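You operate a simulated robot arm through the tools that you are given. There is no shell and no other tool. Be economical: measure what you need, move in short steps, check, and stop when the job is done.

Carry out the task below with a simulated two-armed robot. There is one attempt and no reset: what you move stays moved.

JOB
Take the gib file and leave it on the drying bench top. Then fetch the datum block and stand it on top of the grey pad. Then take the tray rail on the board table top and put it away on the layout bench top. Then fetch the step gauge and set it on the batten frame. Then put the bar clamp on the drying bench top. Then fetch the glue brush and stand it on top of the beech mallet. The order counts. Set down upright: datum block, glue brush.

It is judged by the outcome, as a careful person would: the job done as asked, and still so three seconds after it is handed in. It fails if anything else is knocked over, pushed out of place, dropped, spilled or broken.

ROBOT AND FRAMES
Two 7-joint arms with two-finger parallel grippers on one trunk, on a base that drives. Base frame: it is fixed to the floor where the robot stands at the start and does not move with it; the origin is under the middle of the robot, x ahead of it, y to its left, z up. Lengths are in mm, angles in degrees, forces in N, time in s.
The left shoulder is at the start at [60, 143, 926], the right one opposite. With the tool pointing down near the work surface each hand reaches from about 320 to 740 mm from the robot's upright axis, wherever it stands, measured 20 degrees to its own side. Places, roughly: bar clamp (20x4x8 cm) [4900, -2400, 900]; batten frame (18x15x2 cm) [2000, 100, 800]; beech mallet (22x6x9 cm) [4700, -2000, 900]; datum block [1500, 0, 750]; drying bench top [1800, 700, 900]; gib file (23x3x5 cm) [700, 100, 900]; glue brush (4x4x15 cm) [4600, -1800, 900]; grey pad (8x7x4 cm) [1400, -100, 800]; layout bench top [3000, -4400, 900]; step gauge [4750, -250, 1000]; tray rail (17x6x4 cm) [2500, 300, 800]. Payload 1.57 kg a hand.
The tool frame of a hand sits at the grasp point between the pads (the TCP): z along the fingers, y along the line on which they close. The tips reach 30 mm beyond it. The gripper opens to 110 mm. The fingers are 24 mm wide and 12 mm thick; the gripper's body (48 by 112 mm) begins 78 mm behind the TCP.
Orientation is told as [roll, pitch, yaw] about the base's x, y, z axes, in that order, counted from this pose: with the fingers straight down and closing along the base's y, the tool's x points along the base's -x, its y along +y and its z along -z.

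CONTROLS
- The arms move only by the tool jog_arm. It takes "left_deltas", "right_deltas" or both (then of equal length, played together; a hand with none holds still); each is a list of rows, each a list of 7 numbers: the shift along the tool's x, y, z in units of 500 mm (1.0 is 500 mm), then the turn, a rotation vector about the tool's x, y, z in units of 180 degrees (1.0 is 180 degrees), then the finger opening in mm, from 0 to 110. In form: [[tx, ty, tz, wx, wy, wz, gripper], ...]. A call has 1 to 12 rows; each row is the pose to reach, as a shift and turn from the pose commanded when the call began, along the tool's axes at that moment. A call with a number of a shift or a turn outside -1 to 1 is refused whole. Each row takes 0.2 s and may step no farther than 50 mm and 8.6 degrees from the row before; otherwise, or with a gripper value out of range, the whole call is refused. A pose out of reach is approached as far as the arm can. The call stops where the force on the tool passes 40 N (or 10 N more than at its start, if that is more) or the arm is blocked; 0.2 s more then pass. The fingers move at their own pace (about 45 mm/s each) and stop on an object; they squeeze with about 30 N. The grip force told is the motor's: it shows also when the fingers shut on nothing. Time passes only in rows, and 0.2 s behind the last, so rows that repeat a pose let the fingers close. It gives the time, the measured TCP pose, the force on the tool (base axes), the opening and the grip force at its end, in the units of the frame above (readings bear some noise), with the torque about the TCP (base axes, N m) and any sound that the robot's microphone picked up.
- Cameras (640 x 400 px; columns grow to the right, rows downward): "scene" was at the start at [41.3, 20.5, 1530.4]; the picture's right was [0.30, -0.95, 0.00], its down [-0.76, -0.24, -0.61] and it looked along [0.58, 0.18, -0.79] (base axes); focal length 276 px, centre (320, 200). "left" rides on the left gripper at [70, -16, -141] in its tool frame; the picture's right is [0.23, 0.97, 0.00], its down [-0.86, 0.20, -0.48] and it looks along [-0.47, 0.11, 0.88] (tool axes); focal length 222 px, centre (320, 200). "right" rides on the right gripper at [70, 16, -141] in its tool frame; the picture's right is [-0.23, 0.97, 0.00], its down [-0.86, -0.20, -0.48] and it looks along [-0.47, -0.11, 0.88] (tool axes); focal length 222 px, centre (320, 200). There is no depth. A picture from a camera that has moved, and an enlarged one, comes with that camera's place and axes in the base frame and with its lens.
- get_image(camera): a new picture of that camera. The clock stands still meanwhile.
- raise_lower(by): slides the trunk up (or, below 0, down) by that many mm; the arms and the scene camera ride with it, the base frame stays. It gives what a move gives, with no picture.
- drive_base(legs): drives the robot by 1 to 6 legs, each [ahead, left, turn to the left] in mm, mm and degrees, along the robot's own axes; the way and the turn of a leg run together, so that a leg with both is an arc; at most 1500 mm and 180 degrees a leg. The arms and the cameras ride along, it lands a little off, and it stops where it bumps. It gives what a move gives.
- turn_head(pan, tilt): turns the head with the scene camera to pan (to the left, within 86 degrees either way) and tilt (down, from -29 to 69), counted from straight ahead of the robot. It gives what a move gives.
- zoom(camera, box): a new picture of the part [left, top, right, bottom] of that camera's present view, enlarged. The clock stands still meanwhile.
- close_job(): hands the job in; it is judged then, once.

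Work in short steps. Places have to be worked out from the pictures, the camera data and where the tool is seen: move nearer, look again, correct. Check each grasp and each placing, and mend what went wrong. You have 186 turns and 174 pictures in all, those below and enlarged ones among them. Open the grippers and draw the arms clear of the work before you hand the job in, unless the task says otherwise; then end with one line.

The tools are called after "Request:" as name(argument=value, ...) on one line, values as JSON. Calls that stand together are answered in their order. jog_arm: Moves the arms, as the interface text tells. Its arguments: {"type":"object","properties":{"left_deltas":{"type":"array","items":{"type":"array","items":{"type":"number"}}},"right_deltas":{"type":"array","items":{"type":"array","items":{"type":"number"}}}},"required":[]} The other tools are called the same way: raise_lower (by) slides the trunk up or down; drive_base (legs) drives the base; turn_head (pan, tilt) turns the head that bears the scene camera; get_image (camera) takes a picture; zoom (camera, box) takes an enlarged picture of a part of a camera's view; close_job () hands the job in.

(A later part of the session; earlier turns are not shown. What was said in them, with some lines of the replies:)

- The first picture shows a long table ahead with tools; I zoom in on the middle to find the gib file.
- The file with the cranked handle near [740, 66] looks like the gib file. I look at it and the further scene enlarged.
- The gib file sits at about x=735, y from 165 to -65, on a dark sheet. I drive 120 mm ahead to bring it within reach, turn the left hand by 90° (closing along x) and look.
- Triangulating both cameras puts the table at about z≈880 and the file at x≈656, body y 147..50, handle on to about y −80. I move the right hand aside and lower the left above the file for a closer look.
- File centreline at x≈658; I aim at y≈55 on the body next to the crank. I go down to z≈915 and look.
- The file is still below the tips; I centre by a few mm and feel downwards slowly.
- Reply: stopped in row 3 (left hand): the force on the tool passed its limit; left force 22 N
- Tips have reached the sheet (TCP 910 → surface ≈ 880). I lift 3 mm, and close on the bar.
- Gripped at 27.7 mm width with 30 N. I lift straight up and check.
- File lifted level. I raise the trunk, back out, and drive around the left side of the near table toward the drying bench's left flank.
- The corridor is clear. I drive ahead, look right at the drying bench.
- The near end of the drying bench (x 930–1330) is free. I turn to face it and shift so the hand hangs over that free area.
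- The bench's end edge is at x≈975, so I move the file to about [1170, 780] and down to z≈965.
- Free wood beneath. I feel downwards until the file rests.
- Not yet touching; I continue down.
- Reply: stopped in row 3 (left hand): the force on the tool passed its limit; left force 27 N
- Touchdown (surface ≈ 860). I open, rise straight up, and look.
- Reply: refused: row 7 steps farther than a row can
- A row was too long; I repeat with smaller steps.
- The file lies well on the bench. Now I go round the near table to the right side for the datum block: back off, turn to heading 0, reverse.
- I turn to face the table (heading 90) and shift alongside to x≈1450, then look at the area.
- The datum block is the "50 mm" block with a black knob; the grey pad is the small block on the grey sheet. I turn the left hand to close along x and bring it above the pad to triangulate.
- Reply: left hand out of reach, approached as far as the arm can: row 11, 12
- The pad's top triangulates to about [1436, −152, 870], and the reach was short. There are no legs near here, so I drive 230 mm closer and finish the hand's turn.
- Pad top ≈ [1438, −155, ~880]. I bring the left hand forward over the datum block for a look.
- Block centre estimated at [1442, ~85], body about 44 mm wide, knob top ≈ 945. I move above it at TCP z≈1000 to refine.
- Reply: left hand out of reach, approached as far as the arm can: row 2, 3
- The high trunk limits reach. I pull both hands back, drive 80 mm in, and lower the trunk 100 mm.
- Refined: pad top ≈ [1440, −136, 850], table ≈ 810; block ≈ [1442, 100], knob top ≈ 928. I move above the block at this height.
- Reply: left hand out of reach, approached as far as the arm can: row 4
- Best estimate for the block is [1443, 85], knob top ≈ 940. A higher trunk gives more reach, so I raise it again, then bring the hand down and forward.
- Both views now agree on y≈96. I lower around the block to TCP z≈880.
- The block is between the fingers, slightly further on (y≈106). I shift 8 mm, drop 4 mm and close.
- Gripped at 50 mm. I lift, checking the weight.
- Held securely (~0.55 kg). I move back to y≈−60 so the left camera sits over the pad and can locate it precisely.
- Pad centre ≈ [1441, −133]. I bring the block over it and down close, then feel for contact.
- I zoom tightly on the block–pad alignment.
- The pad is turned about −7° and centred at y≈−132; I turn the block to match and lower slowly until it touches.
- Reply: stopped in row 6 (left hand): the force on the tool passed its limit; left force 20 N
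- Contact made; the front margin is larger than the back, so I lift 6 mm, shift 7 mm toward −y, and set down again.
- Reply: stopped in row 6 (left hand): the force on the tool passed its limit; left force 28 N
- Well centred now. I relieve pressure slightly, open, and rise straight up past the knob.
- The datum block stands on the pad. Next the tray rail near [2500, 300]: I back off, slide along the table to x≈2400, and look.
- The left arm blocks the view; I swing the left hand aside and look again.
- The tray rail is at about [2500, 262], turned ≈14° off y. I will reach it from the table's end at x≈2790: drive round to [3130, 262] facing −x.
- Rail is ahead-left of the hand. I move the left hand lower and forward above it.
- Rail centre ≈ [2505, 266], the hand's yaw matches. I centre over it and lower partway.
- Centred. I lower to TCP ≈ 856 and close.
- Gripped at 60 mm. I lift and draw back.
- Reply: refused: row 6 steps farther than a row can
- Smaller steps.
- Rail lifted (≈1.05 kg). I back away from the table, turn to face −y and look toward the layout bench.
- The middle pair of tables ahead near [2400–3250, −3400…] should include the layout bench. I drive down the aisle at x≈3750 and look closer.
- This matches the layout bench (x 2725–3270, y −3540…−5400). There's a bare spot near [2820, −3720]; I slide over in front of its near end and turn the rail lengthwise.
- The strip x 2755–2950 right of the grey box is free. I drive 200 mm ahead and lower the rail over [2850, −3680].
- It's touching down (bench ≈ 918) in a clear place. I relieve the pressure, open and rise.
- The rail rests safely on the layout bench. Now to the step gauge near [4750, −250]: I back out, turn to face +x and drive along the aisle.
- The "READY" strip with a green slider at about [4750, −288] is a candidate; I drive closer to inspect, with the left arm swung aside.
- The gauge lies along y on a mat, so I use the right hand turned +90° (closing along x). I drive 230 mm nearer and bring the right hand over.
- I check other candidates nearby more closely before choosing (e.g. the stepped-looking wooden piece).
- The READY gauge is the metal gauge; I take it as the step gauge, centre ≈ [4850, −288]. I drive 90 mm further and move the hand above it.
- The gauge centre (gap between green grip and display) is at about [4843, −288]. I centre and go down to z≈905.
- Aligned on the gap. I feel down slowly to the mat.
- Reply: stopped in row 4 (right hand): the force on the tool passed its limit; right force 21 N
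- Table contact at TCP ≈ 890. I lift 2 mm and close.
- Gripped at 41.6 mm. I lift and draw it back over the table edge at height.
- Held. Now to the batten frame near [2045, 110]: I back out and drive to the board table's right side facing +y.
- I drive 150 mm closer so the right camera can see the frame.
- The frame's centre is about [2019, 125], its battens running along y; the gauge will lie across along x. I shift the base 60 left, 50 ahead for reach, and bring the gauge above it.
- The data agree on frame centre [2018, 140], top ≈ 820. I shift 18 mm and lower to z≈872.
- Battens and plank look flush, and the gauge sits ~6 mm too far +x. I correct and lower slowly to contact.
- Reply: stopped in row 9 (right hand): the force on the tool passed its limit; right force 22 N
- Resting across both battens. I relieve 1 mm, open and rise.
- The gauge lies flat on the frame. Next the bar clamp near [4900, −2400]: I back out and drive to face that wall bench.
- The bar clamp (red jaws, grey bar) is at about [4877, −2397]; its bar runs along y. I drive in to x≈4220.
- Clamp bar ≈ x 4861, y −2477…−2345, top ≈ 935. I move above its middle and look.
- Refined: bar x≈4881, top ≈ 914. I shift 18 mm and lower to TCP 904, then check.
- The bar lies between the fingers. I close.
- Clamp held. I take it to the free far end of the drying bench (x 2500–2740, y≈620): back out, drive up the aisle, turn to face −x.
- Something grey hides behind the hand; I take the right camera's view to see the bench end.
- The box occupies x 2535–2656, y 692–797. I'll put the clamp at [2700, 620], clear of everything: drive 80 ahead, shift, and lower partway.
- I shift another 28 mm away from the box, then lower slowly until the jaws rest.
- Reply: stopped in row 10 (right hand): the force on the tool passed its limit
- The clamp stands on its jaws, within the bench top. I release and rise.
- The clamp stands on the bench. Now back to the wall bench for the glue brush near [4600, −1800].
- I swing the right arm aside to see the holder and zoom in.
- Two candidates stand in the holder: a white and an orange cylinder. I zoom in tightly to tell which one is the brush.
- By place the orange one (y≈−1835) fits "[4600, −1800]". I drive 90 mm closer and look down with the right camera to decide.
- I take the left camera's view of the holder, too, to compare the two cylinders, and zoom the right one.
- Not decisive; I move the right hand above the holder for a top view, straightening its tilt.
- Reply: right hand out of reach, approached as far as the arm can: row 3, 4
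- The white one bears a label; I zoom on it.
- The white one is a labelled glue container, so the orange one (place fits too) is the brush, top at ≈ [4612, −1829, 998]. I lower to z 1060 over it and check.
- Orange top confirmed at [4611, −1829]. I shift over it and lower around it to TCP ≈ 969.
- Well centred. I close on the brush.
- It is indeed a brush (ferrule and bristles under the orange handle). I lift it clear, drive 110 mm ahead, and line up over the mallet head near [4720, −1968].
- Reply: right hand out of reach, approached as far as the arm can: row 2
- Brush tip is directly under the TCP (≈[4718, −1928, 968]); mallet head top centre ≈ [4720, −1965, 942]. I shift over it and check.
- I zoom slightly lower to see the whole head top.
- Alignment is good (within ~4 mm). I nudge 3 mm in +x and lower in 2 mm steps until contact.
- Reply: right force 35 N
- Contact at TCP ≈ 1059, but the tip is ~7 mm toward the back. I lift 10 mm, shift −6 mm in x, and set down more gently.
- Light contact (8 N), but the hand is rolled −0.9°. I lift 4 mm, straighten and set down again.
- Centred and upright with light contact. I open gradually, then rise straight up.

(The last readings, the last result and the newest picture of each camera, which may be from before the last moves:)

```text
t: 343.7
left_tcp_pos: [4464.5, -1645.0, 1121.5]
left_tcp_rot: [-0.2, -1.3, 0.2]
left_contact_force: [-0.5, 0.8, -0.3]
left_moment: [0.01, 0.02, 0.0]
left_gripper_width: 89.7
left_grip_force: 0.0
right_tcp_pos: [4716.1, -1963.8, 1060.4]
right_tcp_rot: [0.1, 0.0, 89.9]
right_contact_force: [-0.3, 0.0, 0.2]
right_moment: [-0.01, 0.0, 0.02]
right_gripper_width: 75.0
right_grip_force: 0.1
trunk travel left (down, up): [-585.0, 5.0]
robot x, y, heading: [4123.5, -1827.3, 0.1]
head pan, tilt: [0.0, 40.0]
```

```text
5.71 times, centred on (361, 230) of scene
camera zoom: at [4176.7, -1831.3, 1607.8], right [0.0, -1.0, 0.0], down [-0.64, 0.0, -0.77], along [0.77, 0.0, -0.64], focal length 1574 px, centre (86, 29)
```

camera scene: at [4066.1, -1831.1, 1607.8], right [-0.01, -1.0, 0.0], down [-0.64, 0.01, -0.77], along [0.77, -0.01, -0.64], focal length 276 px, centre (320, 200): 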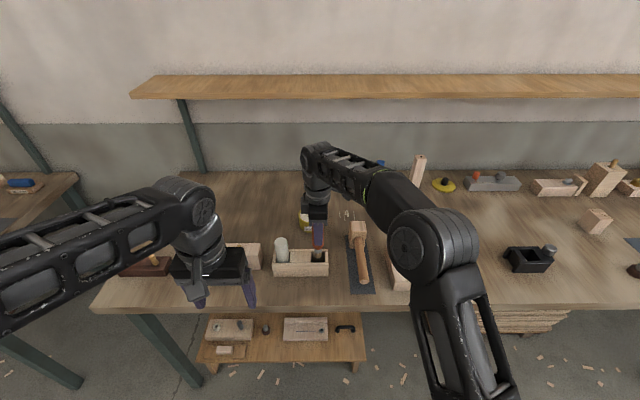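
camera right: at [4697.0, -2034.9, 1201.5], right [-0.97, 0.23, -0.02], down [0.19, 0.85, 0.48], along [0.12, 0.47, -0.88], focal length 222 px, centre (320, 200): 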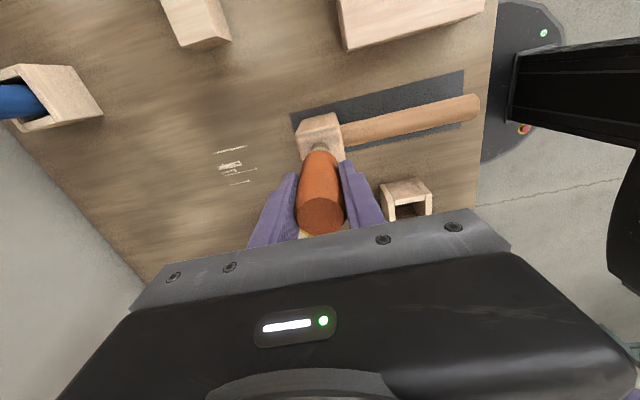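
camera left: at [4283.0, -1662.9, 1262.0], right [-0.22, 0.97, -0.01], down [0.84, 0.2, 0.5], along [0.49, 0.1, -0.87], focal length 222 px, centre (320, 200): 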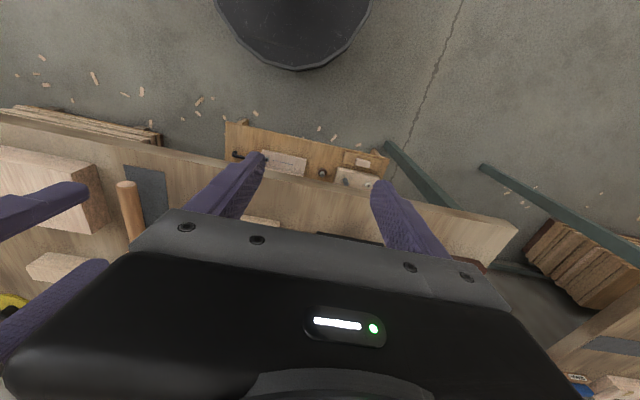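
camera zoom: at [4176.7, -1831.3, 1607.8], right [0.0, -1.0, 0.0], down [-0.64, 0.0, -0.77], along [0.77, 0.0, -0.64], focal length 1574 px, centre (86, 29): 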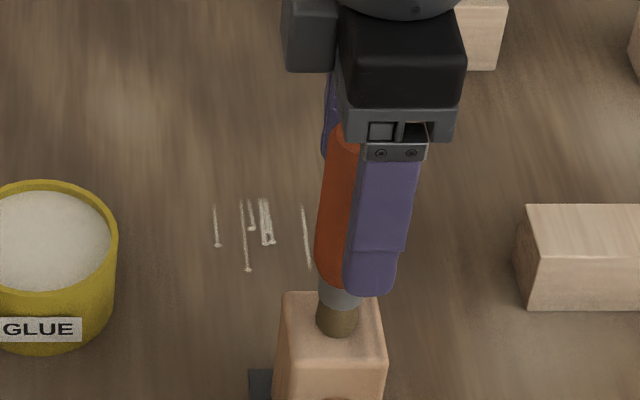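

It stands on its own. I slide the open fingers away along −y (clear on both sides), then raise and look.

Request:
jog_arm(right_deltas=[[0, 0, 0, 0, 0, 0, 90], [0.02, 0, 0, 0, 0, 0, 95], [0.06, 0, 0, 0, 0, 0, 95], [0.12, 0, 0, 0, 0, 0, 95], [0.18, 0, 0, 0, 0, 0, 95], [0.2, 0.06, -0.04, 0, 0, 0, 95], [0.2, 0.14, -0.08, 0, 0, 0, 95], [0.2, 0.23, -0.1, 0, 0, 0, 95]])

Request:
get_image(camera="scene")

Request:
zoom(camera="scene", box=[290, 180, 434, 270])

```text
t: 345.5
left_tcp_pos: [4462.6, -1645.2, 1122.9]
left_tcp_rot: [-0.2, -1.4, 0.2]
left_contact_force: [0.3, 0.3, 0.0]
left_moment: [-0.02, 0.0, 0.03]
left_gripper_width: 90.3
left_grip_force: 0.1
right_tcp_pos: [4600.4, -2063.0, 1110.1]
right_tcp_rot: [0.0, 0.0, 89.9]
right_contact_force: [-0.6, -0.4, -0.4]
right_moment: [0.02, -0.04, 0.01]
right_gripper_width: 95.1
right_grip_force: 0.1
trunk travel left (down, up): [-585.0, 5.0]
robot x, y, heading: [4123.7, -1825.7, -0.3]
head pan, tilt: [0.0, 40.0]
```

```text
19 pictures are left
camera scene: at [4174.7, -1831.3, 1607.9], right [0.0, -1.0, 0.0], down [-0.64, 0.0, -0.77], along [0.77, 0.0, -0.64], focal length 276 px, centre (320, 200)
```

scene: 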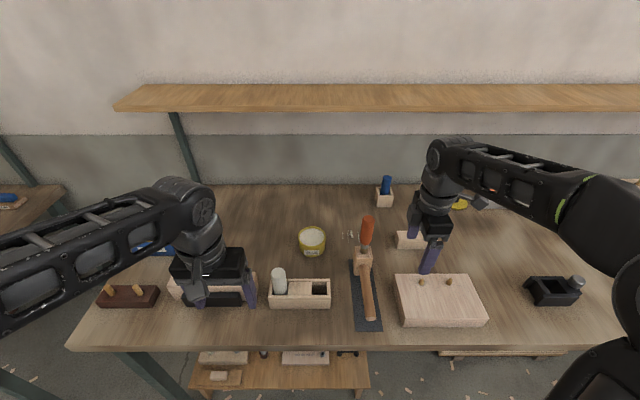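

```text
4.44 times, centred on (362, 225) of scene
camera zoom: at [4174.7, -1831.3, 1607.9], right [0.0, -1.0, 0.0], down [-0.64, 0.0, -0.77], along [0.77, 0.0, -0.64], focal length 1224 px, centre (133, 89)
```

zoom: 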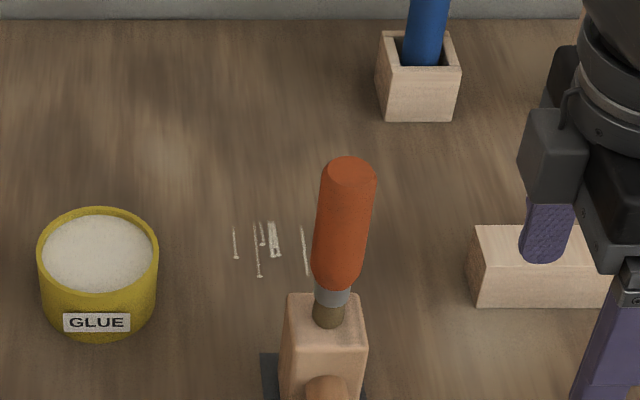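

The brush stands on the mallet. I back the robot away so both open hands are clear, and take a last look.

Request:
drive_base(legs=[[-450, 0, 0]])

Request:
zoom(camera="scene", box=[240, 100, 440, 225])

```text
t: 348.2
left_tcp_pos: [4013.2, -1644.7, 1122.1]
left_tcp_rot: [-0.2, -1.5, 0.1]
left_contact_force: [-0.8, -0.1, -0.3]
left_moment: [0.03, 0.0, -0.02]
left_gripper_width: 89.8
left_grip_force: 0.1
right_tcp_pos: [4150.0, -2062.3, 1110.1]
right_tcp_rot: [0.1, -0.1, 89.8]
right_contact_force: [0.5, -0.3, 0.6]
right_moment: [0.0, -0.04, 0.01]
right_gripper_width: 94.9
right_grip_force: 0.1
trunk travel left (down, up): [-585.0, 5.0]
robot x, y, heading: [3671.8, -1827.3, -0.1]
head pan, tilt: [0.0, 40.0]
```

```text
3.20 times, centred on (340, 162) of scene
camera zoom: at [3724.8, -1830.3, 1607.8], right [0.0, -1.0, 0.0], down [-0.64, 0.0, -0.77], along [0.77, 0.0, -0.64], focal length 882 px, centre (256, 320)
```

zoom: 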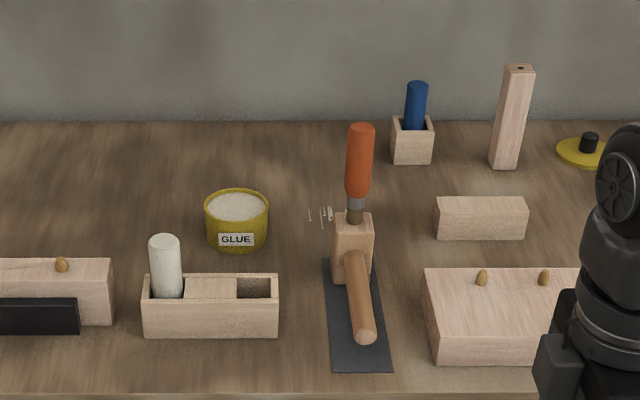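

All six placings are done, the brush stands upright, and the hands are open and clear. I hand the job in.

Request:
close_job()

```text
The job is handed in.
```

All six items were placed in the order asked and looked in place when I set each one down. The datum block and the glue brush stand upright, and both hands are open and clear. I picked the step gauge by its place and look: it is the metal "READY" gauge with the green slider, and it carried no name to confirm it.
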